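You operate a simulated robot arm through the tools that you are given. There is no shell and no other tool.

You are at the controls of a simulated two-armed robot. One attempt, no reset.

JOB
Pack the small black roll in the red-lid drum.
Fine: the roll stands inside, the lid goes back on, then push the drum along the table to the 75 cm line.

Only the result counts: the job must be done as asked and must still hold three seconds after the hand-in. Knocking over, shifting, dropping, spilling or breaking anything else fails it. Lids that push on must go on centred and level and be pressed home; caps that screw on are set level and turned clockwise until they are tight.

ROBOT AND FRAMES
Two 7-joint arms with two-finger parallel grippers on one trunk that stands fixed in place. Base frame: the origin is at the foot of the trunk, x ahead of it, y to its left, z up; the work surface is at about z = 0.8. Readings come in m, rad, newtons and seconds.
The left shoulder is at [0.071, 0.156, 1.205], the right one opposite. Payload 3.91 kg a hand.
Tool frame (each hand has its own): the origin (TCP) lies between the finger pads and is the grasp point; the fingertips stand 0.03 m ahead of it; z points along the fingers, y is the line along which they close. The gripper opens to 0.11 m. The fingers are 0.02 m wide and 0.01 m thick; the gripper's body (0.048 by 0.112 m) begins 0.055 m behind the TCP.
Orientation is told as [roll, pitch, yaw] about the base's x, y, z axes, in that order, counted from this pose: with the fingers straight down and closing along the base's y, the tool's x points along the base's -x, its y along +y and its z along -z.

CONTROLS
- The arms move only by the tool servo_tool. It takes "left_deltas", "right_deltas" or both (then of equal length, played together; a hand with none holds still); each is a list of rows, each a list of 2 entries, a list of its own where there are three numbers: the shift along the base's x, y, z in units of 25 mm (1.0 is 25 mm), then the turn, a rotation vector about the base's x, y, z in units of 4 degrees (1.0 is 4 degrees). In form: [[[dx, dy, dz], [rx, ry, rz]], ...]. A call has 1 to 20 rows; each row shifts and turns the commanded pose from where the row before left it. "left_jaw" and "right_jaw" are, for a hand that has rows, the finger opening in m, from 0 to 0.11, set as the call begins (left out, the last holds). A call with a number of a shift or a turn outside -1 to 1 is refused whole. Each row takes 0.2 s and may step no farther than 0.05 m and 0.15 rad from the row before; otherwise, or with a gripper value out of range, the whole call is refused. Where a pose cannot be reached the arm comes as near as it can. A force on the tool above 90 N (or 10 N above the force at the start of the call, whichever is more), or a blocked arm, ends the call early, and 0.2 s more pass. The fingers move at their own pace (about 0.108 m/s each) and stop on an object; they squeeze with about 38 N. The grip force told is the motor's: it shows also when the fingers shut on nothing. Time passes only in rows, and 0.2 s behind the last, so rows that do not move let the fingers close. It gives the time, the measured TCP pose, the force on the tool (base axes), the opening and the grip force at its end, in the units of the frame above (readings bear some noise), with the torque about the TCP (base axes, N m) and any sound that the robot's microphone picked up.
- Cameras (640 x 400 px; columns grow to the right, rows downward): "scene" is now at [0.1363, -0.0401, 1.4541]; the picture's right is [-0.51, -0.86, 0.00], its down [-0.33, 0.20, -0.92] and it looks along [0.79, -0.47, -0.38] (base axes); focal length 365 px, centre (320, 200). "left" rides on the left gripper at [0.072, -0.017, -0.103] in its tool frame; the picture's right is [0.23, 0.97, 0.00], its down [-0.76, 0.18, -0.62] and it looks along [-0.61, 0.14, 0.78] (tool axes); focal length 222 px, centre (320, 200). "right" rides on the right gripper at [0.072, 0.017, -0.103] in its tool frame; the picture's right is [-0.23, 0.97, 0.00], its down [-0.76, -0.18, -0.62] and it looks along [-0.61, -0.14, 0.78] (tool axes); focal length 222 px, centre (320, 200). There is no depth. A picture from a camera that has moved, and an enlarged one, comes with that camera's place and axes in the base frame and with its lens. The place of the scene camera against the robot may be out by one fixed shift of up to 0.012 m in any direction.
- get_image(camera): a new picture of that camera. It takes no simulated time.
- move_column(by): slides the trunk up (or, below 0, down) by that many m; the arms and the scene camera ride with it, the base frame stays. It gives what a move gives, with no picture.
- head_to(pan, tilt): turns the head with the scene camera to pan (to the left, within 1.501 rad either way) and tilt (down, from -0.506 to 1.204), counted from straight ahead of the robot. It gives what a move gives.
- inspect(camera, box): a new picture of the part [left, top, right, bottom] of that camera's present view, enlarged. It takes no simulated time.
- hand_in(): hands the job in; it is judged then, once.

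Places have to be worked out from the pictures, the camera data and where the tool is seen. Open the grippers and draw the arms clear of the work before you hand the job in, unless the task says otherwise.

The tools are called after "Request:" as name(argument=value, ...) on one line, values as JSON. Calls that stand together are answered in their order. servo_tool: Moves the arms, as the interface text tells. Its arguments: {"type":"object","properties":{"left_deltas":{"type":"array","items":{"type":"array"}},"left_jaw":{"type":"number"},"right_deltas":{"type":"array","items":{"type":"array"}},"right_jaw":{"type":"number"}},"required":[]} The other tools are called the same way: move_column (by) slides the trunk up or down; head_to (pan, tilt) turns the head that bears the scene camera; get_image (camera) takes a picture; inspect (camera, box) takes an enlarged picture of a part of a camera's view; hand_in () hands the job in.

At the start:

```text
time: 0.0
left_ee_pos: [0.6398, -0.0315, 1.2912]
left_orientation: [-0.001, 0.001, -0.001]
left_force: [-0.1, 0.3, 0.0]
left_moment: [-0.04, -0.01, 0.01]
left_finger_gap: 0.1098
left_finger_force: 0.1
right_ee_pos: [0.5972, -0.703, 1.2889]
right_orientation: [-0.001, 0.001, -0.002]
right_force: [-0.4, -0.2, 0.8]
right_moment: [-0.05, 0.03, 0.01]
right_finger_gap: 0.1099
right_finger_force: 0.0
trunk travel left (down, up): [-0.65, 0.29]
head pan, tilt: [-0.534, 0.394]
```

scene: 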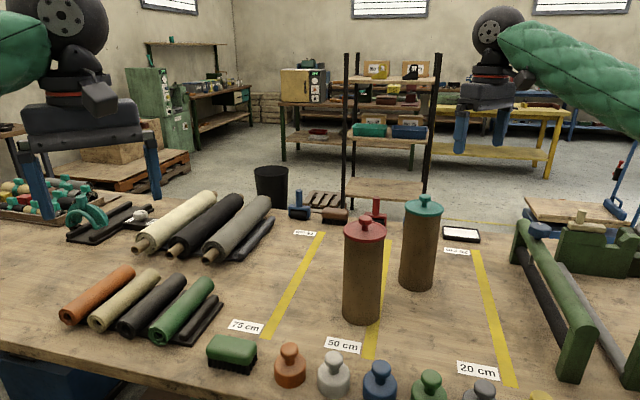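
right: 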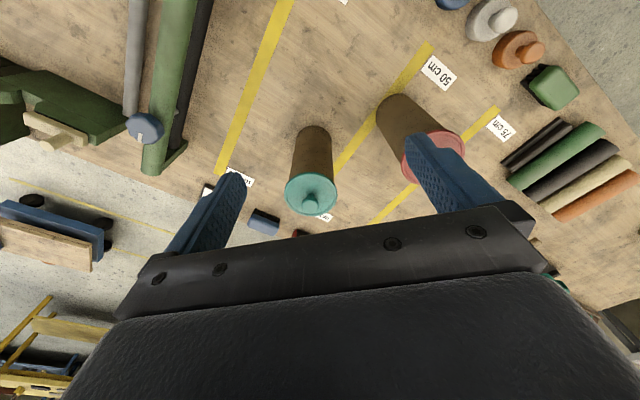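
left: 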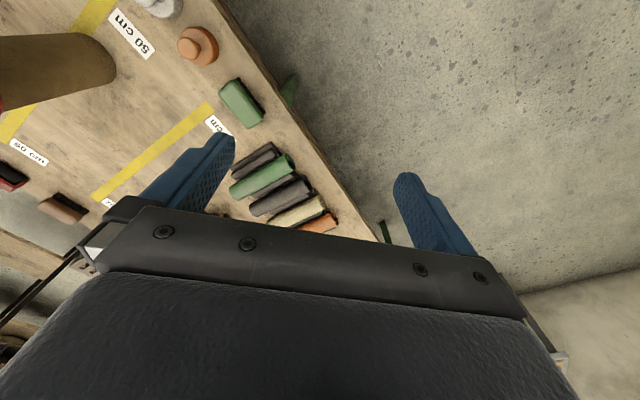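

The roll row (orange, cream, black, green) lies at the left, and the red-lid drum stands just past the 50 cm line. Before moving anything I'll look at both up close.

Request:
inspect(camera="scene", box=[40, 240, 280, 390])

Request:
inspect(camera="scene", box=[300, 180, 500, 340])

Request:
inspect(camera="left", box=[0, 0, 400, 250])

Request:
inspect(camera="right", box=[200, 0, 640, 260])

```text
2.67 times, centred on (160, 315) of scene
camera zoom: at [0.1363, -0.0401, 1.4541], right [-0.51, -0.86, 0.0], down [-0.33, 0.2, -0.92], along [0.79, -0.47, -0.38], focal length 974 px, centre (747, -107)
```

zoom: 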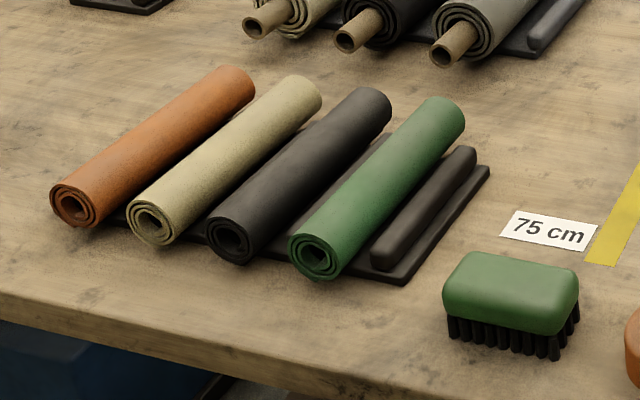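

```text
2.50 times, centred on (400, 260) of scene
camera zoom: at [0.1363, -0.0401, 1.4541], right [-0.51, -0.86, 0.0], down [-0.33, 0.2, -0.92], along [0.79, -0.47, -0.38], focal length 914 px, centre (120, 50)
```

zoom: 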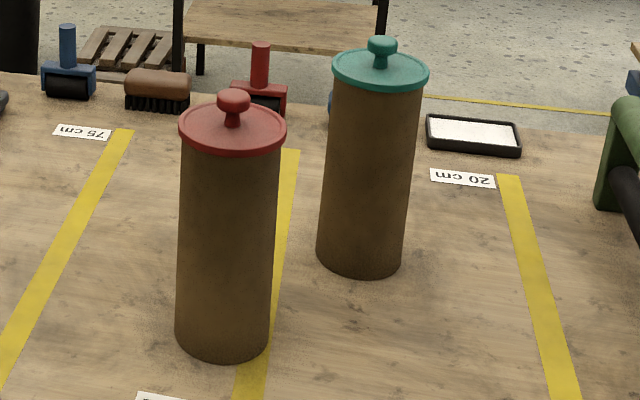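

```text
1.60 times, centred on (200, 125) of left
camera zoom: at [0.5661, -0.0477, 1.3949], right [-0.23, 0.97, 0.0], down [0.76, 0.18, 0.62], along [0.61, 0.14, -0.78], focal length 355 px, centre (512, 320)
```

zoom: 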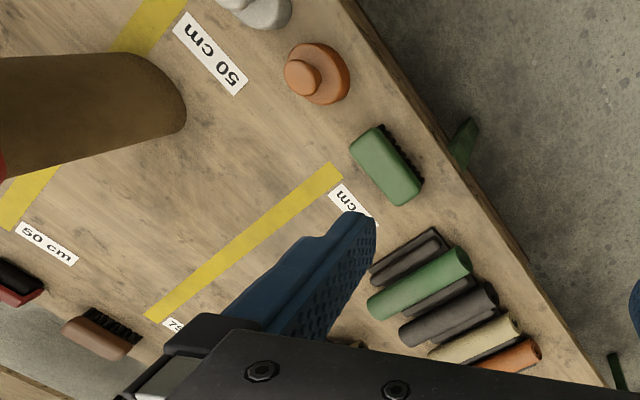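

```text
1.45 times, centred on (420, 130) of right
camera zoom: at [0.5256, -0.6854, 1.3918], right [0.23, 0.97, 0.0], down [0.76, -0.18, 0.62], along [0.61, -0.14, -0.78], focal length 323 px, centre (174, 302)
```

zoom: 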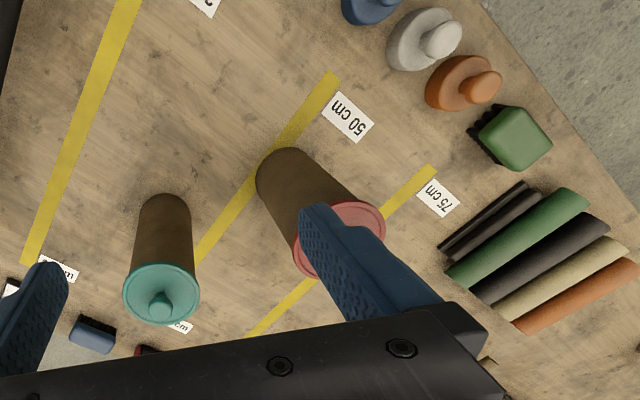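

The black roll is about 21 cm long and 4.4 cm across. Its near end is around (0.96, 0.01), with roughly 3 cm gaps to its neighbours. The red drum is near (0.77, -0.54), about 24 cm tall, with a knobbed lid. I'll move the left arm aside and bring the right hand over towards the drum for a closer look.

Request:
servo_tool(left_deltas=[[[-0.225, 0.9, 0], [0, 0, 0]], [[-0.225, 0.9, 0], [0, 0, 0]], [[-0.225, 0.9, 0], [0, 0, 0]], [[-0.225, 0.9, 0], [0, 0, 0]], [[-0.225, 0.9, 0], [0, 0, 0]], [[-0.225, 0.9, 0], [0, 0, 0]], [[-0.225, 0.9, 0], [0, 0, 0]], [[-0.225, 0.9, 0], [0, 0, 0]], [[-0.225, 0.9, 0], [0, 0, 0]], [[-0.225, 0.9, 0], [0, 0, 0]], [[-0.225, 0.9, 0], [0, 0, 0]], [[-0.225, 0.9, 0], [0, 0, 0]], [[-0.225, 0.9, 0], [0, 0, 0]], [[-0.225, 0.9, 0], [0, 0, 0]], [[-0.225, 0.9, 0], [0, 0, 0]], [[-0.225, 0.9, 0], [0, 0, 0]]], right_deltas=[[[0.1, 0.38, -0.1], [0, 0, 0]], [[0.1, 0.38, -0.1], [0, 0, 0]], [[0.1, 0.38, -0.1], [0, 0, 0]], [[0.1, 0.38, -0.1], [0, 0, 0]], [[0.1, 0.38, -0.1], [0, 0, 0]], [[0.1, 0.38, -0.1], [0, 0, 0]], [[0.1, 0.38, -0.1], [0, 0, 0]], [[0.1, 0.38, -0.1], [0, 0, 0]], [[0.1, 0.38, -0.1], [0, 0, 0]], [[0.1, 0.38, -0.1], [0, 0, 0]], [[0.1, 0.38, -0.1], [0, 0, 0]], [[0.1, 0.38, -0.1], [0, 0, 0]], [[0.1, 0.38, -0.1], [0, 0, 0]], [[0.1, 0.38, -0.1], [0, 0, 0]], [[0.1, 0.38, -0.1], [0, 0, 0]], [[0.1, 0.38, -0.1], [0, 0, 0]]])

Request:
get_image(camera="right")

Request:
get_image(camera="scene")

```text
time: 3.4
left_ee_pos: [0.55, 0.3283, 1.2906]
left_orientation: [0.0, 0.001, -0.002]
left_force: [-0.6, 0.7, -0.1]
left_moment: [-0.02, -0.01, 0.0]
left_finger_gap: 0.11
left_finger_force: 0.0
right_ee_pos: [0.635, -0.5499, 1.2497]
right_orientation: [-0.001, 0.0, -0.002]
right_force: [0.5, 0.9, 0.0]
right_moment: [-0.03, -0.01, 0.0]
right_finger_gap: 0.11
right_finger_force: 0.1
trunk travel left (down, up): [-0.65, 0.29]
head pan, tilt: [-0.534, 0.394]
```

```text
taken
camera right: at [0.564, -0.5331, 1.3527], right [0.23, 0.97, 0.0], down [0.76, -0.18, 0.62], along [0.61, -0.14, -0.78], focal length 222 px, centre (320, 200)
```

right: 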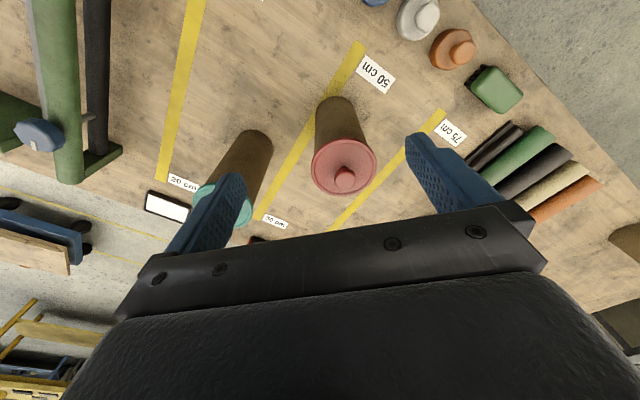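

```text
taken
camera scene: at [0.1356, -0.039, 1.4542], right [-0.51, -0.86, 0.0], down [-0.33, 0.2, -0.92], along [0.79, -0.47, -0.38], focal length 365 px, centre (320, 200)
```

scene: 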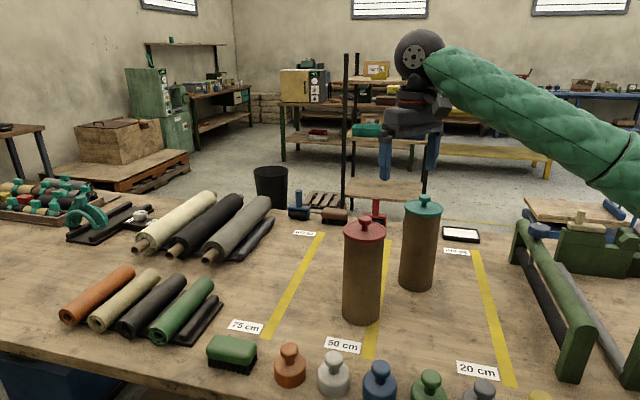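

From the right camera the lid centre comes out at about (0.748, -0.536) and the 75 cm line at n ≈ 0.354, running at about -44°. I'll bring the hand over the knob, still above it, to refine this.

Request:
servo_tool(right_deltas=[[[0.75, 0.1, -0.2], [0, 0, 0]], [[0.75, 0.1, -0.2], [0, 0, 0]], [[0.75, 0.1, -0.4], [0, 0, 0]], [[0.75, 0.1, -0.5], [0, 0, 0]], [[0.75, 0.1, -0.6], [0, 0, 0]], [[0.75, 0.0, -0.6], [0, 0, 0]], [[0, 0, -0.5], [0, 0, 0]]])

Request:
get_image(camera="right")

Request:
inspect(camera="scene", box=[290, 120, 490, 340])

```text
time: 5.0
left_ee_pos: [0.5522, 0.328, 1.2912]
left_orientation: [0.0, 0.0, 0.0]
left_force: [0.6, -0.9, 0.3]
left_moment: [-0.02, -0.02, 0.0]
left_finger_gap: 0.11
left_finger_force: 0.0
right_ee_pos: [0.7488, -0.5381, 1.1732]
right_orientation: [0.0, -0.002, -0.003]
right_force: [-1.1, -0.6, 0.3]
right_moment: [-0.01, -0.01, -0.01]
right_finger_gap: 0.1101
right_finger_force: 0.1
trunk travel left (down, up): [-0.65, 0.29]
head pan, tilt: [-0.534, 0.394]
```

```text
taken
camera right: at [0.6783, -0.5212, 1.2764], right [0.23, 0.97, 0.0], down [0.76, -0.18, 0.62], along [0.61, -0.14, -0.78], focal length 222 px, centre (320, 200)
```

right: 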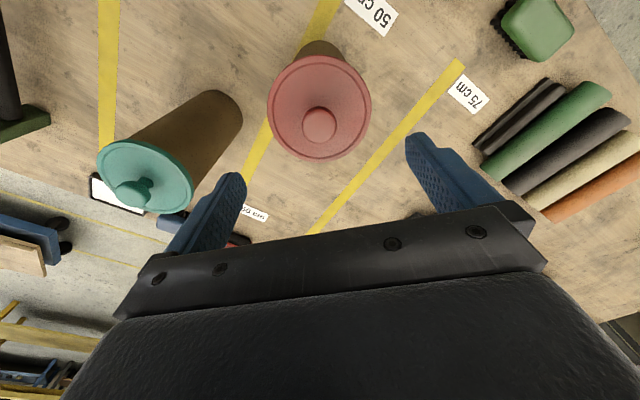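

```text
1.82 times, centred on (390, 230) of scene
camera zoom: at [0.1358, -0.0403, 1.4542], right [-0.51, -0.86, 0.0], down [-0.33, 0.2, -0.92], along [0.79, -0.47, -0.38], focal length 664 px, centre (193, 146)
```

zoom: 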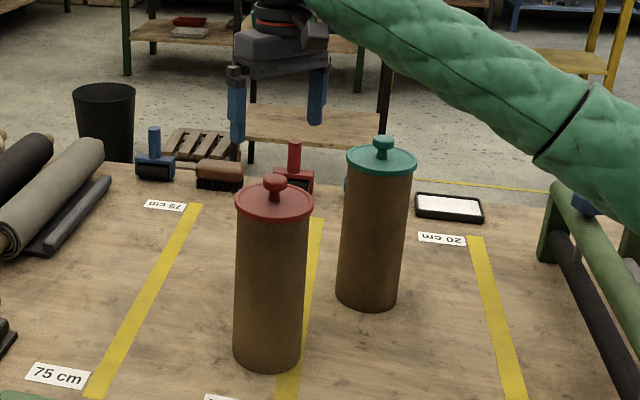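

The hand is centred over the knob, which I put at about (0.749, -0.538) with its top near z 1.075. I'll close part-way and go down so the fingertips stop just above the lid plate.

Request:
servo_tool(right_deltas=[[[0, 0, -0.7], [0, 0, 0]], [[0, 0, -0.7], [0, 0, 0]], [[0, 0, -0.7], [0, 0, 0]], [[0, 0, -0.7], [0, 0, 0]], [[0, 0, -0.7], [0, 0, 0]]], right_jaw=0.06)

Request:
get_image(camera="right")

Request:
inspect(camera="scene", box=[320, 170, 420, 260])

```text
time: 6.2
left_ee_pos: [0.5514, 0.3288, 1.2907]
left_orientation: [0.0, 0.002, 0.0]
left_force: [-0.5, 0.4, -0.4]
left_moment: [-0.01, 0.02, 0.02]
left_finger_gap: 0.1098
left_finger_force: 0.0
right_ee_pos: [0.7506, -0.5377, 1.0839]
right_orientation: [0.0, 0.001, -0.002]
right_force: [0.4, 0.1, -0.3]
right_moment: [0.0, -0.04, -0.04]
right_finger_gap: 0.06
right_finger_force: 0.1
trunk travel left (down, up): [-0.65, 0.29]
head pan, tilt: [-0.534, 0.394]
```

```text
taken
camera right: at [0.6789, -0.521, 1.1881], right [0.23, 0.97, 0.0], down [0.76, -0.18, 0.62], along [0.61, -0.14, -0.78], focal length 222 px, centre (320, 200)
```

right: 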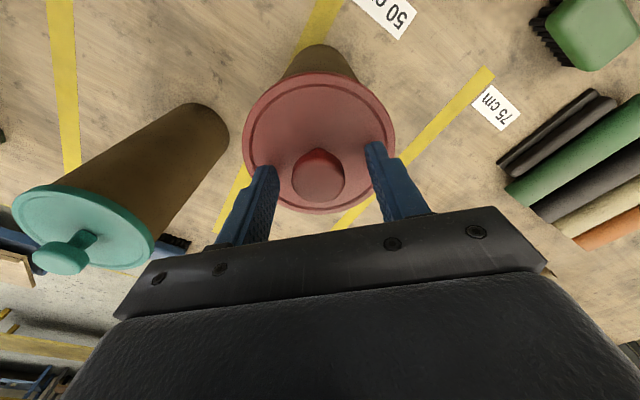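

```text
4.44 times, centred on (370, 215) of scene
camera zoom: at [0.1365, -0.0401, 1.4541], right [-0.51, -0.86, 0.0], down [-0.33, 0.2, -0.92], along [0.79, -0.47, -0.38], focal length 1624 px, centre (98, 133)
```

zoom: 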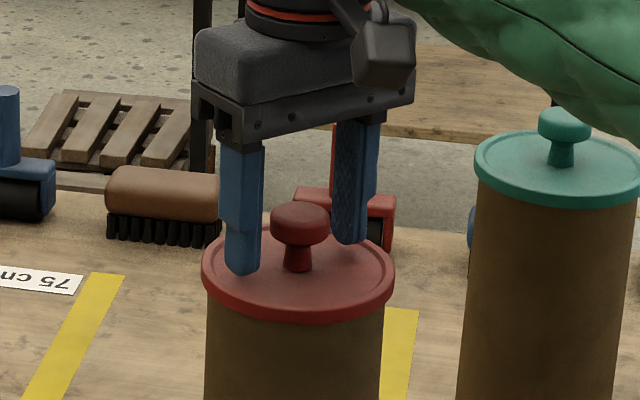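

The knob sits midway between the fingers with the tips just above the lid plate. Closing on it.

Request:
servo_tool(right_deltas=[[[0, 0, 0], [0, 0, 0]], [[0, 0, 0], [0, 0, 0]], [[0, 0, 0], [0, 0, 0]], [[0, 0, 0], [0, 0, 0]]], right_jaw=0.0)

Request:
inspect(camera="scene", box=[320, 170, 420, 260])

Request:
get_image(camera="right")

```text
time: 7.2
left_ee_pos: [0.5519, 0.3283, 1.2915]
left_orientation: [0.001, 0.0, -0.001]
left_force: [-0.4, -0.1, -0.1]
left_moment: [0.0, -0.01, -0.01]
left_finger_gap: 0.11
left_finger_force: 0.0
right_ee_pos: [0.7494, -0.5385, 1.0833]
right_orientation: [-0.002, 0.001, -0.003]
right_force: [0.6, 0.6, 0.5]
right_moment: [0.03, -0.01, 0.01]
right_finger_gap: 0.0302
right_finger_force: 38.0
trunk travel left (down, up): [-0.65, 0.29]
head pan, tilt: [-0.534, 0.394]
heard: snap
```

```text
4.44 times, centred on (370, 215) of scene
camera zoom: at [0.1363, -0.0398, 1.4541], right [-0.51, -0.86, 0.0], down [-0.33, 0.2, -0.92], along [0.79, -0.47, -0.38], focal length 1624 px, centre (98, 133)
```

zoom: 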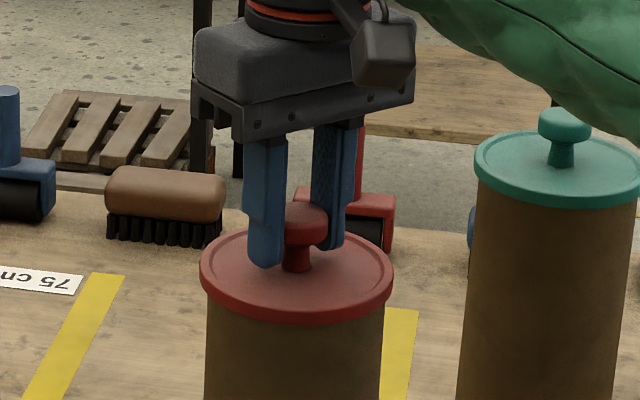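

```text
taken
camera right: at [0.6788, -0.5206, 1.1886], right [0.23, 0.97, 0.0], down [0.76, -0.18, 0.62], along [0.61, -0.14, -0.78], focal length 222 px, centre (320, 200)
```

right: 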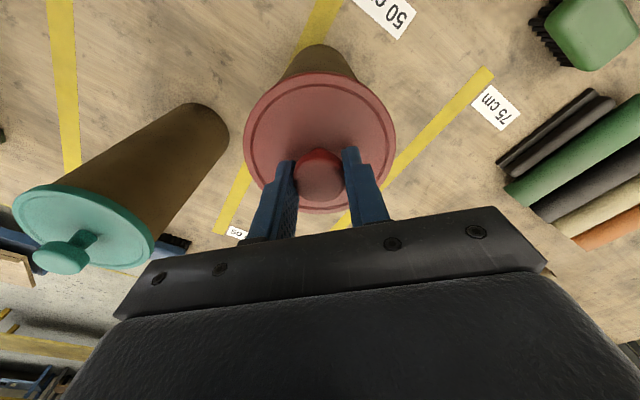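

The knob is held (30 mm gap, 38 N) and there was a snap from the lid. I'll lift slowly and watch whether the drum stays down.

Request:
servo_tool(right_deltas=[[[0, 0, 0.2], [0, 0, 0]], [[0, 0, 0.2], [0, 0, 0]], [[0, 0, 0.2], [0, 0, 0]], [[0, 0, 0.2], [0, 0, 0]]])

Request:
inspect(camera="scene", box=[300, 170, 440, 340])

```text
time: 8.2
left_ee_pos: [0.5536, 0.3284, 1.2914]
left_orientation: [0.001, 0.002, 0.0]
left_force: [-0.3, -0.1, -0.2]
left_moment: [-0.02, 0.03, 0.02]
left_finger_gap: 0.11
left_finger_force: 0.1
right_ee_pos: [0.75, -0.5375, 1.1054]
right_orientation: [0.0, 0.0, 0.0]
right_force: [-0.3, -0.3, 0.5]
right_moment: [0.0, -0.02, 0.0]
right_finger_gap: 0.0296
right_finger_force: 38.1
trunk travel left (down, up): [-0.65, 0.29]
head pan, tilt: [-0.534, 0.394]
```

```text
2.35 times, centred on (370, 255) of scene
camera zoom: at [0.1364, -0.0397, 1.4541], right [-0.51, -0.86, 0.0], down [-0.33, 0.2, -0.92], along [0.79, -0.47, -0.38], focal length 860 px, centre (202, 71)
```

zoom: 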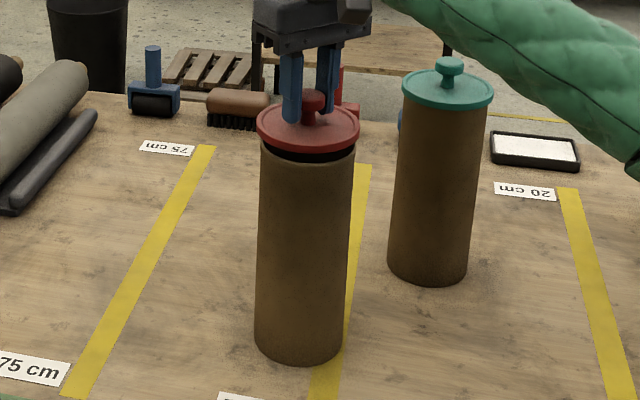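

The lid comes away cleanly and the drum stays put. I'll lift it well clear and look into the drum.

Request:
servo_tool(right_deltas=[[[0, 0, 0.6], [0, 0, 0]], [[0, 0, 0.8], [0, 0, 0]], [[0, 0, 0.8], [0, 0, 0]], [[0, 0, 0.8], [0, 0, 0]], [[0, 0, 0.8], [0, 0, 0]]])

Request:
inspect(camera="scene", box=[300, 120, 440, 340])

Request:
get_image(camera="right")

```text
time: 9.4
left_ee_pos: [0.5514, 0.3284, 1.2918]
left_orientation: [0.0, 0.001, 0.0]
left_force: [-0.7, 0.5, 0.5]
left_moment: [-0.01, 0.05, 0.06]
left_finger_gap: 0.1102
left_finger_force: 0.0
right_ee_pos: [0.7501, -0.539, 1.2004]
right_orientation: [0.0, 0.001, -0.001]
right_force: [-0.7, -0.6, 0.1]
right_moment: [0.02, 0.01, 0.01]
right_finger_gap: 0.0298
right_finger_force: 38.3
trunk travel left (down, up): [-0.65, 0.29]
head pan, tilt: [-0.534, 0.394]
```

```text
1.82 times, centred on (370, 230) of scene
camera zoom: at [0.1359, -0.0395, 1.4541], right [-0.51, -0.86, 0.0], down [-0.33, 0.2, -0.92], along [0.79, -0.47, -0.38], focal length 664 px, centre (229, 146)
```

zoom: 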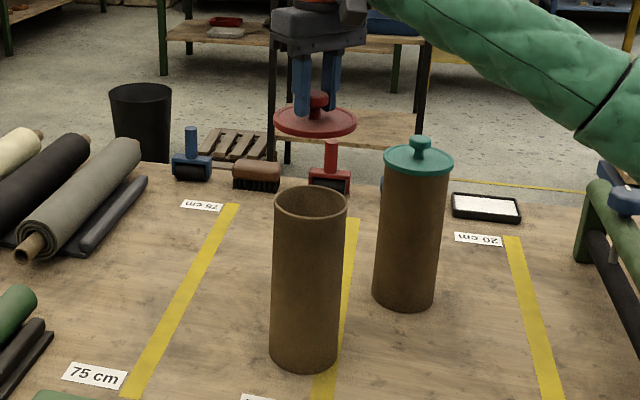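

```text
taken
camera right: at [0.6781, -0.5207, 1.304], right [0.23, 0.97, 0.0], down [0.76, -0.18, 0.62], along [0.61, -0.14, -0.78], focal length 222 px, centre (320, 200)
```

right: 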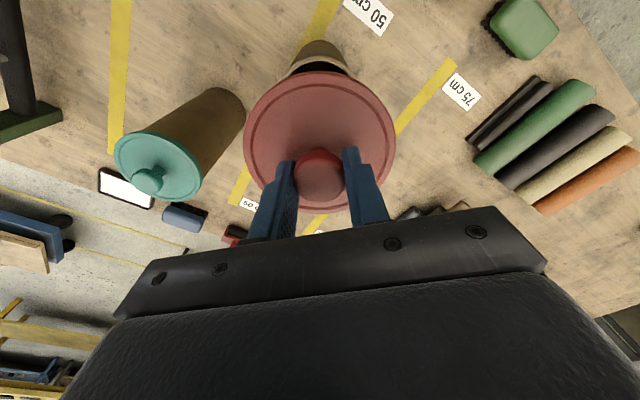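

The drum is open and the lid is a disc with a small rim. I'll check the lid's underside in close-up and then carry it towards a free patch near (0.605, -0.60).

Request:
inspect(camera="scene", box=[330, 150, 400, 250])

Request:
servo_tool(right_deltas=[[[-0.72, -0.3, 0], [0, 0, 0]], [[-0.72, -0.3, 0], [0, 0, 0]], [[-0.72, -0.3, 0], [0, 0, 0]], [[-0.72, -0.3, 0], [0, 0, 0]], [[-0.72, -0.3, 0], [0, 0, 0]], [[-0.72, -0.3, 0], [0, 0, 0]], [[-0.72, -0.3, 0], [0, 0, 0]], [[-0.72, -0.3, 0], [0, 0, 0]]])

Request:
get_image(camera="right")

Request:
get_image(camera="scene")

```text
4.00 times, centred on (365, 200) of scene
camera zoom: at [0.1359, -0.0395, 1.4541], right [-0.51, -0.86, 0.0], down [-0.33, 0.2, -0.92], along [0.79, -0.47, -0.38], focal length 1462 px, centre (140, 200)
```

zoom: 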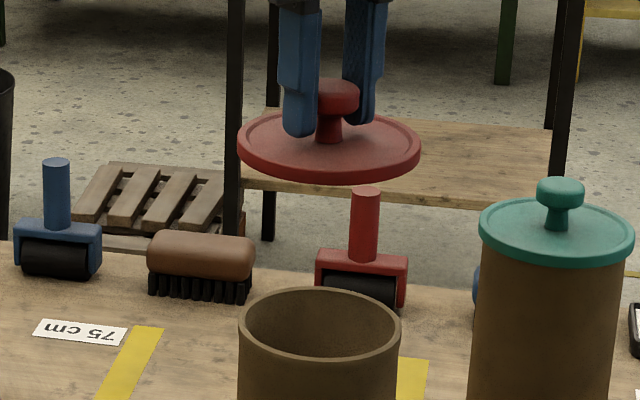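

```text
time: 11.2
left_ee_pos: [0.5515, 0.3282, 1.2919]
left_orientation: [0.0, 0.001, 0.0]
left_force: [0.2, -0.5, 0.7]
left_moment: [0.01, 0.0, -0.03]
left_finger_gap: 0.1099
left_finger_force: 0.1
right_ee_pos: [0.6047, -0.5976, 1.2015]
right_orientation: [0.001, 0.002, 0.0]
right_force: [-1.0, -0.4, -0.2]
right_moment: [-0.01, -0.02, 0.03]
right_finger_gap: 0.0299
right_finger_force: 38.0
trunk travel left (down, up): [-0.65, 0.29]
head pan, tilt: [-0.534, 0.394]
```

```text
taken
camera right: at [0.5342, -0.5804, 1.305], right [0.23, 0.97, 0.0], down [0.76, -0.18, 0.62], along [0.61, -0.14, -0.78], focal length 222 px, centre (320, 200)
```

right: 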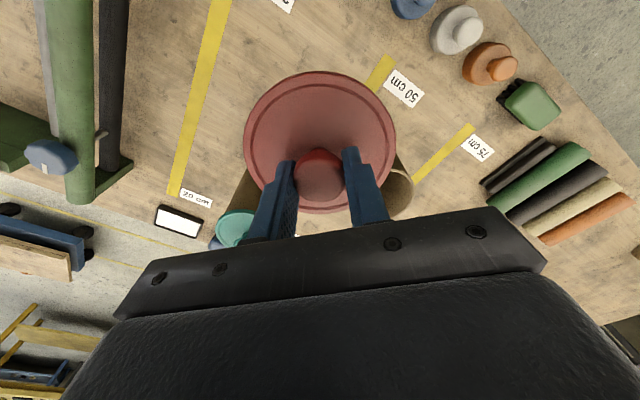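

```text
taken
camera scene: at [0.1353, -0.04, 1.4542], right [-0.51, -0.86, 0.0], down [-0.33, 0.2, -0.92], along [0.8, -0.47, -0.38], focal length 365 px, centre (320, 200)
```

scene: 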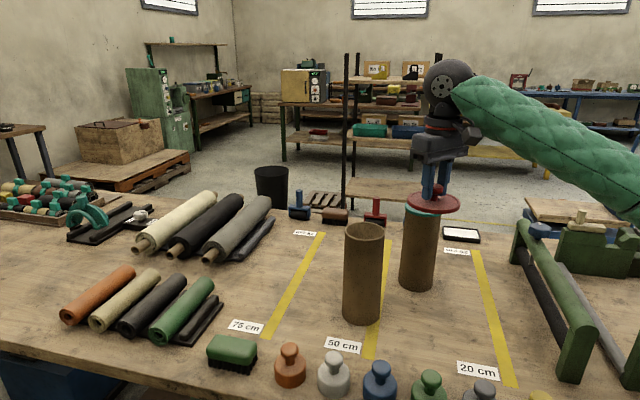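

The patch under the hand (about 420, 340 in the scene view) is clear of the stamps and both drums. I'll lower the lid most of the way.

Request:
servo_tool(right_deltas=[[[0, 0, -1], [0, 0, 0]], [[0, 0, -1], [0, 0, 0]], [[0, 0, -1], [0, 0, 0]], [[0, 0, -1], [0, 0, 0]], [[0, 0, -1], [0, 0, 0]], [[0, 0, -1], [0, 0, 0]], [[0, 0, -1], [0, 0, 0]], [[0, 0, -1], [0, 0, 0]], [[0, 0, -1], [0, 0, 0]], [[0, 0, -1], [0, 0, 0]], [[0, 0, -1], [0, 0, 0]], [[0, 0, -1], [0, 0, 0]], [[0, 0, -0.8], [0, 0, 0]]])

Request:
get_image(camera="scene")

Request:
get_image(camera="right")

```text
time: 14.0
left_ee_pos: [0.5523, 0.3281, 1.2912]
left_orientation: [-0.001, -0.001, 0.002]
left_force: [-1.4, -0.5, 0.2]
left_moment: [0.04, 0.02, 0.01]
left_finger_gap: 0.1101
left_finger_force: 0.1
right_ee_pos: [0.6069, -0.599, 0.8802]
right_orientation: [-0.001, 0.0, -0.002]
right_force: [0.0, -0.6, -0.1]
right_moment: [0.02, 0.0, 0.02]
right_finger_gap: 0.0297
right_finger_force: 37.7
trunk travel left (down, up): [-0.65, 0.29]
head pan, tilt: [-0.534, 0.394]
```

```text
taken
camera scene: at [0.1363, -0.0402, 1.4541], right [-0.51, -0.86, 0.0], down [-0.33, 0.2, -0.92], along [0.79, -0.47, -0.38], focal length 365 px, centre (320, 200)
```

scene: 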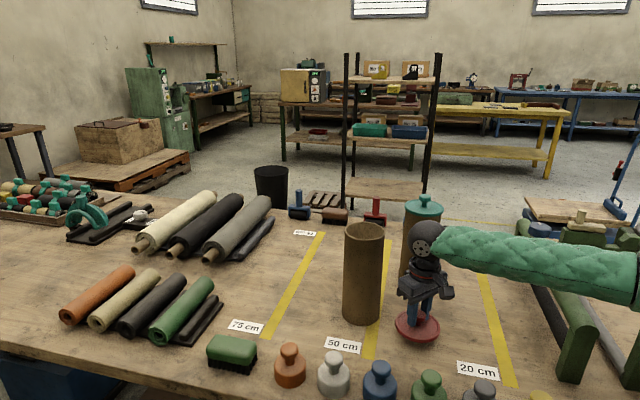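

```text
taken
camera right: at [0.535, -0.5816, 0.9843], right [0.23, 0.97, 0.0], down [0.76, -0.18, 0.62], along [0.61, -0.14, -0.78], focal length 222 px, centre (320, 200)
```

right: 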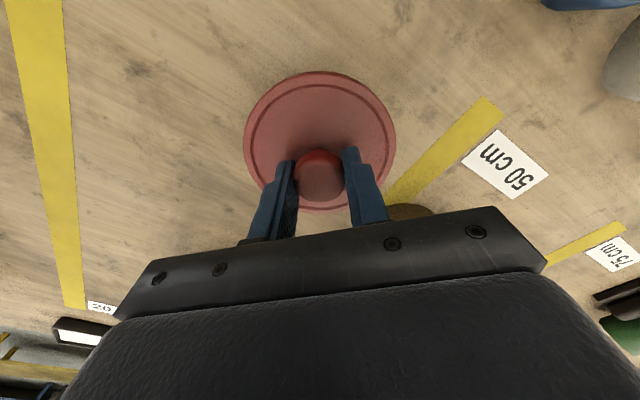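

The lid hovers a couple of centimetres over the table. I'll step down in small moves, reading the force for contact.

Request:
servo_tool(right_deltas=[[[0, 0, -0.2], [0, 0, 0]], [[0, 0, -0.2], [0, 0, 0]], [[0, 0, -0.2], [0, 0, 0]]])

Request:
inspect(camera="scene", box=[370, 270, 470, 360])

```text
time: 14.8
left_ee_pos: [0.5518, 0.328, 1.2931]
left_orientation: [0.0, -0.001, 0.0]
left_force: [0.3, -0.9, 0.3]
left_moment: [0.02, -0.01, 0.04]
left_finger_gap: 0.11
left_finger_force: 0.1
right_ee_pos: [0.6068, -0.5971, 0.8651]
right_orientation: [-0.001, 0.0, -0.002]
right_force: [0.4, -0.6, -0.1]
right_moment: [-0.02, 0.02, -0.02]
right_finger_gap: 0.0301
right_finger_force: 38.2
trunk travel left (down, up): [-0.65, 0.29]
head pan, tilt: [-0.534, 0.394]
```

```text
4.44 times, centred on (420, 315) of scene
camera zoom: at [0.1362, -0.04, 1.4541], right [-0.51, -0.86, 0.0], down [-0.33, 0.2, -0.92], along [0.79, -0.47, -0.38], focal length 1624 px, centre (-124, -311)
```

zoom: 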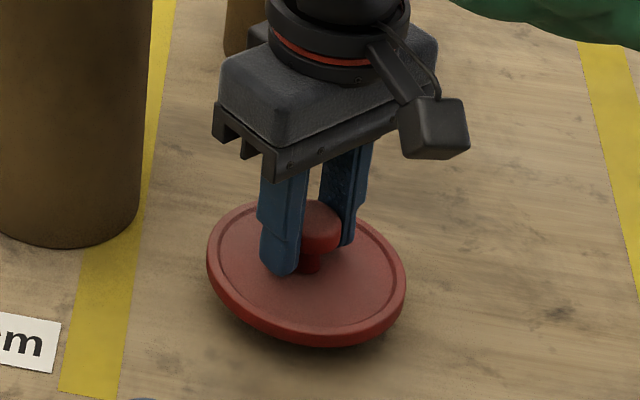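

Request:
servo_tool(right_deltas=[[[0, 0, -0.1], [0, 0, 0]], [[0, 0, -0.1], [0, 0, 0]], [[0, 0, -0.1], [0, 0, 0]]])

Request:
inspect(camera="scene", box=[370, 270, 470, 360])

```text
time: 15.6
left_ee_pos: [0.5527, 0.3285, 1.2907]
left_orientation: [0.0, -0.001, -0.001]
left_force: [0.7, -0.4, 0.3]
left_moment: [0.02, -0.01, 0.02]
left_finger_gap: 0.1099
left_finger_force: 0.1
right_ee_pos: [0.6071, -0.5984, 0.8575]
right_orientation: [-0.001, 0.001, 0.0]
right_force: [0.3, -0.1, -0.6]
right_moment: [-0.01, -0.02, 0.0]
right_finger_gap: 0.0301
right_finger_force: 38.7
trunk travel left (down, up): [-0.65, 0.29]
head pan, tilt: [-0.534, 0.394]
```

```text
4.44 times, centred on (420, 315) of scene
camera zoom: at [0.1362, -0.0399, 1.4541], right [-0.51, -0.86, 0.0], down [-0.33, 0.2, -0.92], along [0.79, -0.47, -0.38], focal length 1624 px, centre (-124, -311)
```

zoom: 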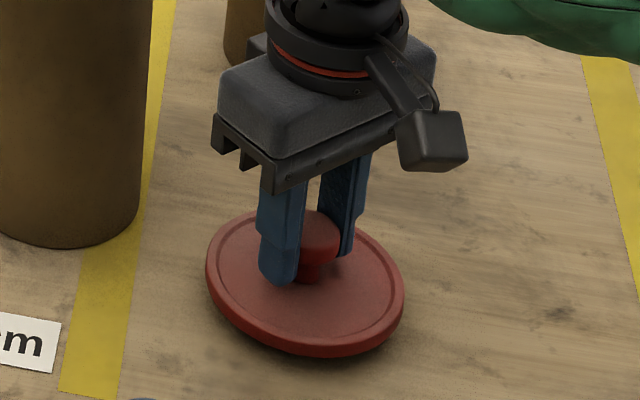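

Still no contact force and a thin shadow gap remains; continuing in 2 mm steps.

Request:
servo_tool(right_deltas=[[[0, 0, -0.08], [0, 0, 0]], [[0, 0, -0.08], [0, 0, 0]]])

Request:
inspect(camera="scene", box=[370, 270, 470, 360])

```text
time: 16.2
left_ee_pos: [0.552, 0.3287, 1.2917]
left_orientation: [0.0, 0.0, 0.001]
left_force: [0.8, -0.1, 0.1]
left_moment: [-0.02, -0.03, -0.01]
left_finger_gap: 0.1099
left_finger_force: 0.1
right_ee_pos: [0.6056, -0.598, 0.8536]
right_orientation: [-0.001, 0.002, -0.002]
right_force: [0.4, 0.3, -1.2]
right_moment: [0.01, 0.0, 0.0]
right_finger_gap: 0.0298
right_finger_force: 38.0
trunk travel left (down, up): [-0.65, 0.29]
head pan, tilt: [-0.534, 0.394]
```

```text
4.44 times, centred on (420, 315) of scene
camera zoom: at [0.1362, -0.0399, 1.4541], right [-0.51, -0.86, 0.0], down [-0.33, 0.2, -0.92], along [0.79, -0.47, -0.38], focal length 1624 px, centre (-124, -311)
```

zoom: 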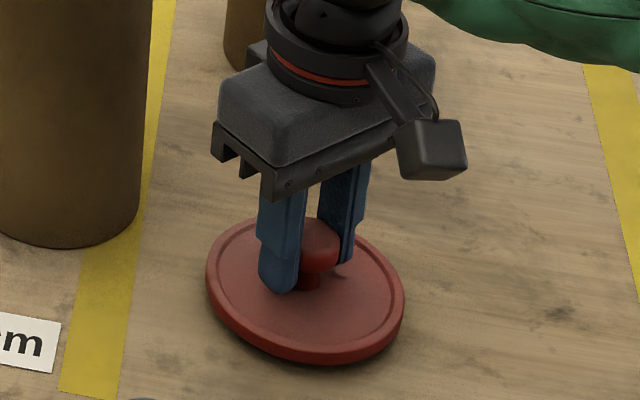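

Request:
servo_tool(right_deltas=[[[0, 0, -0.08], [0, 0, 0]], [[0, 0, 0], [0, 0, 0]]])

```text
time: 16.8
left_ee_pos: [0.5515, 0.3295, 1.2905]
left_orientation: [0.0, 0.001, -0.001]
left_force: [0.2, 0.4, 0.2]
left_moment: [-0.02, -0.04, 0.01]
left_finger_gap: 0.1101
left_finger_force: 0.0
right_ee_pos: [0.605, -0.5983, 0.8518]
right_orientation: [-0.001, 0.0, -0.002]
right_force: [0.0, -0.2, 0.6]
right_moment: [0.0, -0.01, -0.01]
right_finger_gap: 0.0301
right_finger_force: 37.8
trunk travel left (down, up): [-0.65, 0.29]
head pan, tilt: [-0.534, 0.394]
```

No contact yet at z 0.852; I'll keep stepping down.

Request:
servo_tool(right_deltas=[[[0, 0, -0.08], [0, 0, 0]], [[0, 0, 0], [0, 0, 0]]])

Request:
inspect(camera="scene", box=[370, 270, 470, 360])

```text
time: 17.4
left_ee_pos: [0.5512, 0.3286, 1.2912]
left_orientation: [-0.002, 0.0, 0.0]
left_force: [-0.3, 0.8, 0.1]
left_moment: [0.01, 0.02, -0.01]
left_finger_gap: 0.11
left_finger_force: 0.1
right_ee_pos: [0.6049, -0.5987, 0.8497]
right_orientation: [0.001, 0.0, -0.002]
right_force: [-0.6, 0.4, -0.6]
right_moment: [-0.01, -0.01, -0.01]
right_finger_gap: 0.0303
right_finger_force: 37.9
trunk travel left (down, up): [-0.65, 0.29]
head pan, tilt: [-0.534, 0.394]
```

```text
4.44 times, centred on (420, 315) of scene
camera zoom: at [0.1361, -0.0398, 1.4541], right [-0.51, -0.86, 0.0], down [-0.33, 0.2, -0.92], along [0.79, -0.47, -0.38], focal length 1624 px, centre (-124, -311)
```

zoom: 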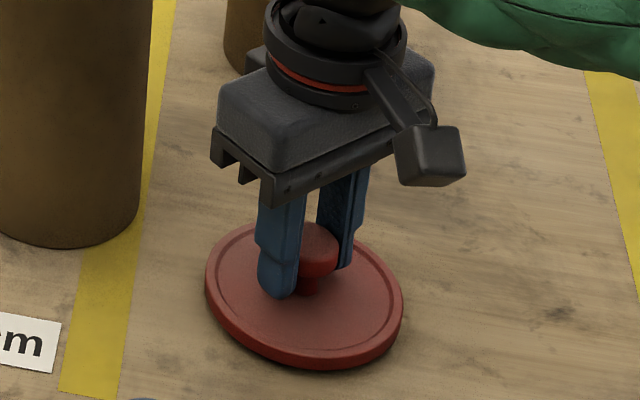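

Request:
servo_tool(right_deltas=[[[0, 0, -0.06], [0, 0, 0]], [[0, 0, -0.06], [0, 0, 0]], [[0, 0, 0], [0, 0, 0]]])

```text
time: 18.2
left_ee_pos: [0.5519, 0.3288, 1.2917]
left_orientation: [0.0, 0.002, -0.001]
left_force: [0.2, -0.4, 0.3]
left_moment: [-0.02, -0.01, 0.01]
left_finger_gap: 0.1098
left_finger_force: 0.2
right_ee_pos: [0.6059, -0.598, 0.8474]
right_orientation: [0.0, 0.002, -0.002]
right_force: [0.0, 0.5, -0.4]
right_moment: [-0.02, 0.02, 0.04]
right_finger_gap: 0.0301
right_finger_force: 38.0
trunk travel left (down, up): [-0.65, 0.29]
head pan, tilt: [-0.534, 0.394]
```

The force is still near zero at 0.847, so I'll go on down gently with the same small steps.

Request:
servo_tool(right_deltas=[[[0, 0, -0.06], [0, 0, 0]], [[0, 0, -0.06], [0, 0, 0]], [[0, 0, 0], [0, 0, 0]]])

Request:
inspect(camera="scene", box=[370, 270, 470, 360])

```text
time: 19.0
left_ee_pos: [0.5512, 0.3285, 1.2926]
left_orientation: [0.001, 0.0, 0.0]
left_force: [0.5, 0.0, 0.0]
left_moment: [0.01, -0.01, 0.0]
left_finger_gap: 0.1097
left_finger_force: 0.1
right_ee_pos: [0.6066, -0.5979, 0.8433]
right_orientation: [-0.001, -0.001, -0.002]
right_force: [-0.3, -0.8, -0.4]
right_moment: [-0.02, 0.01, 0.01]
right_finger_gap: 0.0299
right_finger_force: 38.0
trunk travel left (down, up): [-0.65, 0.29]
head pan, tilt: [-0.534, 0.394]
```

```text
4.44 times, centred on (420, 315) of scene
camera zoom: at [0.1362, -0.0399, 1.4541], right [-0.51, -0.86, 0.0], down [-0.33, 0.2, -0.92], along [0.79, -0.47, -0.38], focal length 1624 px, centre (-124, -311)
```

zoom: 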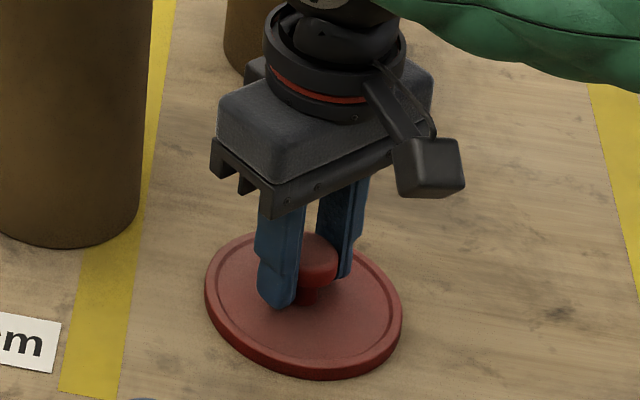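

Request:
servo_tool(right_deltas=[[[0, 0, -0.06], [0, 0, 0]], [[0, 0, -0.06], [0, 0, 0]], [[0, 0, 0], [0, 0, 0]]])

Request:
inspect(camera="scene", box=[370, 270, 470, 360])

```text
time: 19.8
left_ee_pos: [0.5498, 0.3287, 1.2913]
left_orientation: [-0.001, -0.001, -0.001]
left_force: [1.2, 0.1, -0.7]
left_moment: [0.0, -0.01, 0.01]
left_finger_gap: 0.1101
left_finger_force: 0.0
right_ee_pos: [0.6057, -0.5983, 0.8433]
right_orientation: [-0.001, -0.001, -0.003]
right_force: [0.4, -2.3, 16.5]
right_moment: [0.01, 0.26, 0.01]
right_finger_gap: 0.0302
right_finger_force: 38.1
trunk travel left (down, up): [-0.65, 0.29]
head pan, tilt: [-0.534, 0.394]
```

```text
4.44 times, centred on (420, 315) of scene
camera zoom: at [0.1352, -0.039, 1.4545], right [-0.51, -0.86, 0.0], down [-0.33, 0.19, -0.92], along [0.79, -0.47, -0.38], focal length 1624 px, centre (-124, -311)
```

zoom: 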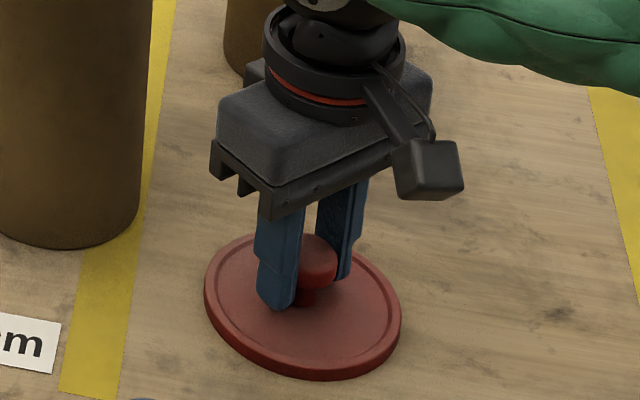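

Contact at z 0.8433 (16 N), so the lid sits flat on the table and its bottom is 43 mm below the TCP. I'll ease off, open, and lift away.

Request:
servo_tool(right_deltas=[[[0, 0, 0.08], [0, 0, 0]], [[0, 0, 0], [0, 0, 0]]])

Request:
servo_tool(right_deltas=[[[0, 0, 0], [0, 0, 0]], [[0, 0, 0], [0, 0, 0]], [[0, 0, 0], [0, 0, 0]]], right_jaw=0.06)

Request:
servo_tool(right_deltas=[[[0, 0, 0.4], [0, 0, 0]], [[0, 0, 0.8], [0, 0, 0]], [[0, 0, 1], [0, 0, 0]], [[0, 0, 1], [0, 0, 0]], [[0, 0, 1], [0, 0, 0]], [[0, 0, 1], [0, 0, 0]], [[0, 0, 1], [0, 0, 0]], [[0, 0, 1], [0, 0, 0]], [[0, 0, 1], [0, 0, 0]], [[0, 0, 1], [0, 0, 0]], [[0, 0, 1], [0, 0, 0]], [[0, 0, 1], [0, 0, 0]], [[0, 0, 1], [0, 0, 0]], [[0, 0, 1], [0, 0, 0]]])

Request:
get_image(camera="right")

Request:
get_image(camera="scene")

```text
time: 20.4
left_ee_pos: [0.5512, 0.3282, 1.2904]
left_orientation: [0.0, 0.001, -0.001]
left_force: [-0.2, 0.5, -0.5]
left_moment: [-0.02, -0.04, 0.0]
left_finger_gap: 0.11
left_finger_force: 0.1
right_ee_pos: [0.6057, -0.5984, 0.8434]
right_orientation: [0.001, 0.0, 0.001]
right_force: [2.0, -0.8, 7.3]
right_moment: [-0.03, -0.23, -0.01]
right_finger_gap: 0.0299
right_finger_force: 37.4
trunk travel left (down, up): [-0.65, 0.29]
head pan, tilt: [-0.534, 0.394]
```

```text
time: 21.2
left_ee_pos: [0.5519, 0.3294, 1.2909]
left_orientation: [-0.002, -0.001, -0.001]
left_force: [0.4, -0.3, 0.0]
left_moment: [0.0, 0.01, -0.01]
left_finger_gap: 0.11
left_finger_force: 0.1
right_ee_pos: [0.6056, -0.5985, 0.8435]
right_orientation: [0.002, 0.001, -0.001]
right_force: [-0.1, -0.5, -0.1]
right_moment: [0.01, -0.01, 0.01]
right_finger_gap: 0.0598
right_finger_force: 0.1
trunk travel left (down, up): [-0.65, 0.29]
head pan, tilt: [-0.534, 0.394]
```

```text
time: 24.2
left_ee_pos: [0.5514, 0.3289, 1.2911]
left_orientation: [0.0, -0.001, 0.0]
left_force: [0.4, -0.1, -0.9]
left_moment: [-0.04, 0.04, -0.02]
left_finger_gap: 0.1101
left_finger_force: 0.0
right_ee_pos: [0.6046, -0.5962, 1.174]
right_orientation: [0.0, 0.0, -0.002]
right_force: [0.9, -0.1, -0.3]
right_moment: [0.0, -0.03, 0.0]
right_finger_gap: 0.0598
right_finger_force: 0.1
trunk travel left (down, up): [-0.65, 0.29]
head pan, tilt: [-0.534, 0.394]
```

```text
taken
camera right: at [0.5329, -0.5784, 1.2777], right [0.23, 0.97, 0.0], down [0.76, -0.18, 0.62], along [0.61, -0.14, -0.78], focal length 222 px, centre (320, 200)
```

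right: 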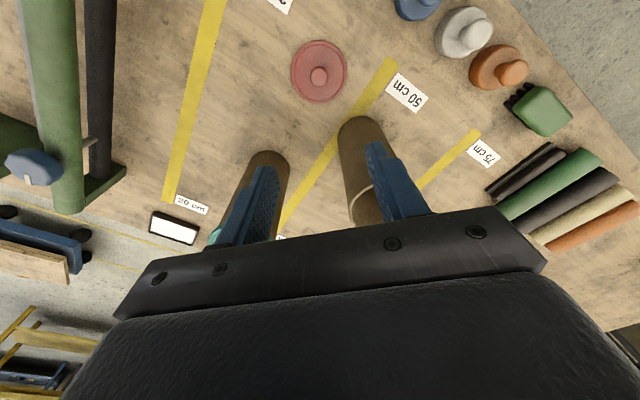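

```text
taken
camera scene: at [0.1353, -0.039, 1.4542], right [-0.51, -0.86, 0.0], down [-0.33, 0.19, -0.92], along [0.79, -0.47, -0.38], focal length 365 px, centre (320, 200)
```

scene: 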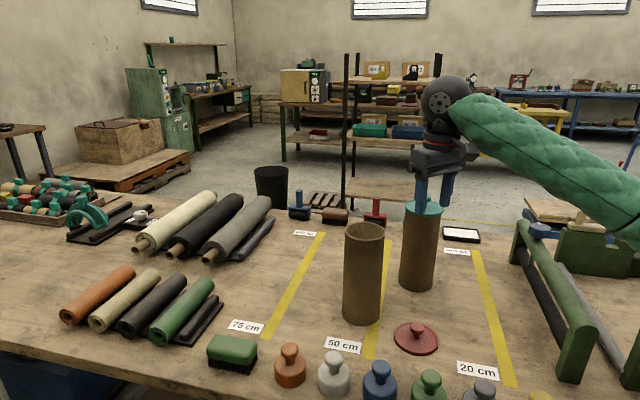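

The lid rests flat and free at (0.606, -0.598). Now for the roll: I'll swing the right hand over towards it, staying high, to measure it with the wrist camera.

Request:
servo_tool(right_deltas=[[[0.3, 1, 0.1], [0, 0, 0]], [[0.3, 1, 0.1], [0, 0, 0]], [[0.3, 1, 0], [0, 0, 0]], [[0.3, 1, 0], [0, 0, 0]], [[0.3, 1, 0], [0, 0, 0]], [[0.3, 1, 0], [0, 0, 0]], [[0.3, 1, 0], [0, 0, 0]], [[0.3, 1, 0], [0, 0, 0]], [[0.3, 1, 0], [0, 0, 0]], [[0.3, 1, 0], [0, 0, 0]], [[0.3, 1, 0], [0, 0, 0]], [[0.3, 1, 0], [0, 0, 0]], [[0.3, 1, 0], [0, 0, 0]], [[0.3, 1, 0], [0, 0, 0]], [[0.3, 1, 0], [0, 0, 0]], [[0.3, 1, 0], [0, 0, 0]], [[0.3, 1, 0], [0, 0, 0]], [[0.3, 1, 0], [0, 0, 0]], [[0.3, 1, 0], [0, 0, 0]], [[0.3, 1, 0], [0, 0, 0]]], right_jaw=0.07)

Request:
get_image(camera="right")

Request:
get_image(camera="scene")

```text
time: 28.4
left_ee_pos: [0.553, 0.3295, 1.2917]
left_orientation: [0.0, 0.002, -0.001]
left_force: [0.6, -0.2, -0.2]
left_moment: [-0.03, 0.01, 0.01]
left_finger_gap: 0.1101
left_finger_force: 0.1
right_ee_pos: [0.7552, -0.0986, 1.1764]
right_orientation: [-0.003, 0.001, -0.001]
right_force: [-0.6, 0.1, 0.1]
right_moment: [-0.01, 0.0, 0.04]
right_finger_gap: 0.0698
right_finger_force: 0.0
trunk travel left (down, up): [-0.65, 0.29]
head pan, tilt: [-0.534, 0.394]
```

```text
taken
camera right: at [0.6843, -0.0801, 1.2808], right [0.23, 0.97, 0.0], down [0.76, -0.18, 0.62], along [0.61, -0.14, -0.78], focal length 222 px, centre (320, 200)
```

right: 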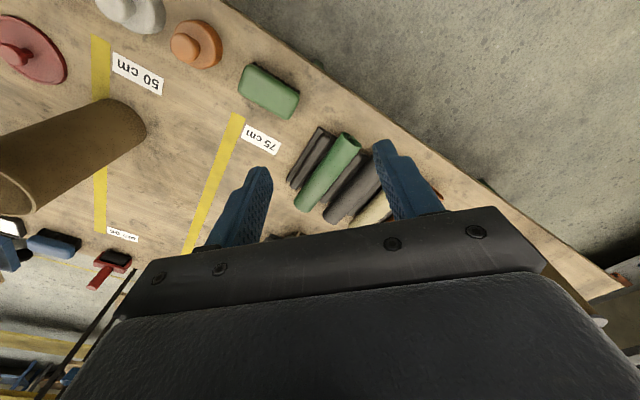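

```text
taken
camera scene: at [0.1369, -0.0385, 1.4541], right [-0.51, -0.86, 0.0], down [-0.33, 0.19, -0.92], along [0.79, -0.47, -0.38], focal length 365 px, centre (320, 200)
```

scene: 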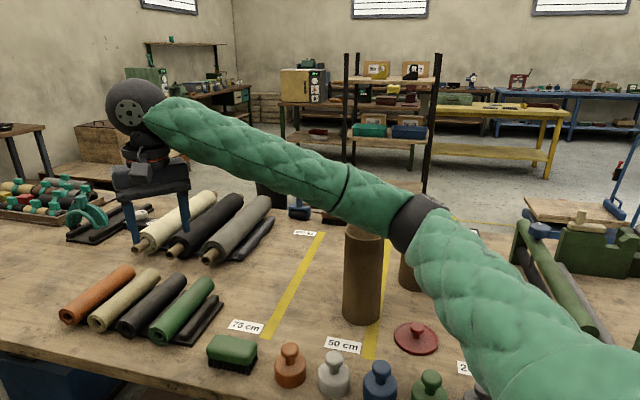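

I'll zoom in on the rolls through the wrist camera.

Request:
inspect(camera="right", box=[220, 80, 460, 230])

Request:
get_image(camera="left")

```text
2.67 times, centred on (340, 155) of right
camera zoom: at [0.6843, -0.0801, 1.2808], right [0.23, 0.97, 0.0], down [0.76, -0.18, 0.62], along [0.61, -0.14, -0.78], focal length 592 px, centre (267, 320)
```

zoom: 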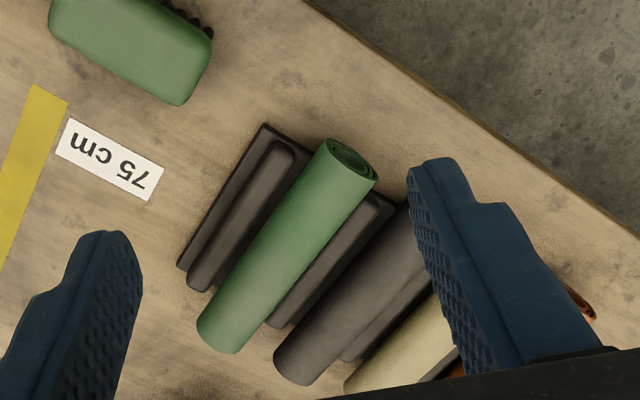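

```text
taken
camera left: at [0.4789, 0.313, 1.3942], right [-0.23, 0.97, 0.0], down [0.76, 0.18, 0.62], along [0.61, 0.14, -0.78], focal length 222 px, centre (320, 200)
```

left: 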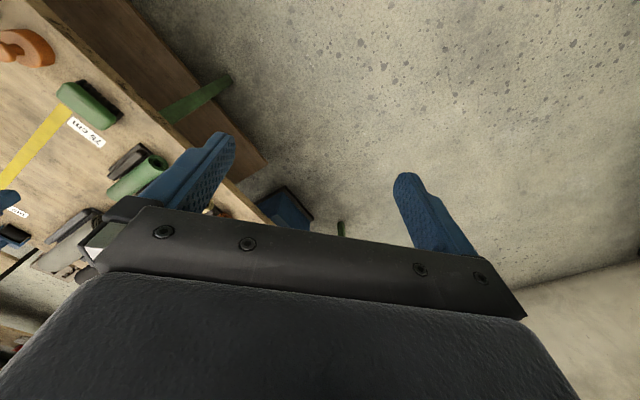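

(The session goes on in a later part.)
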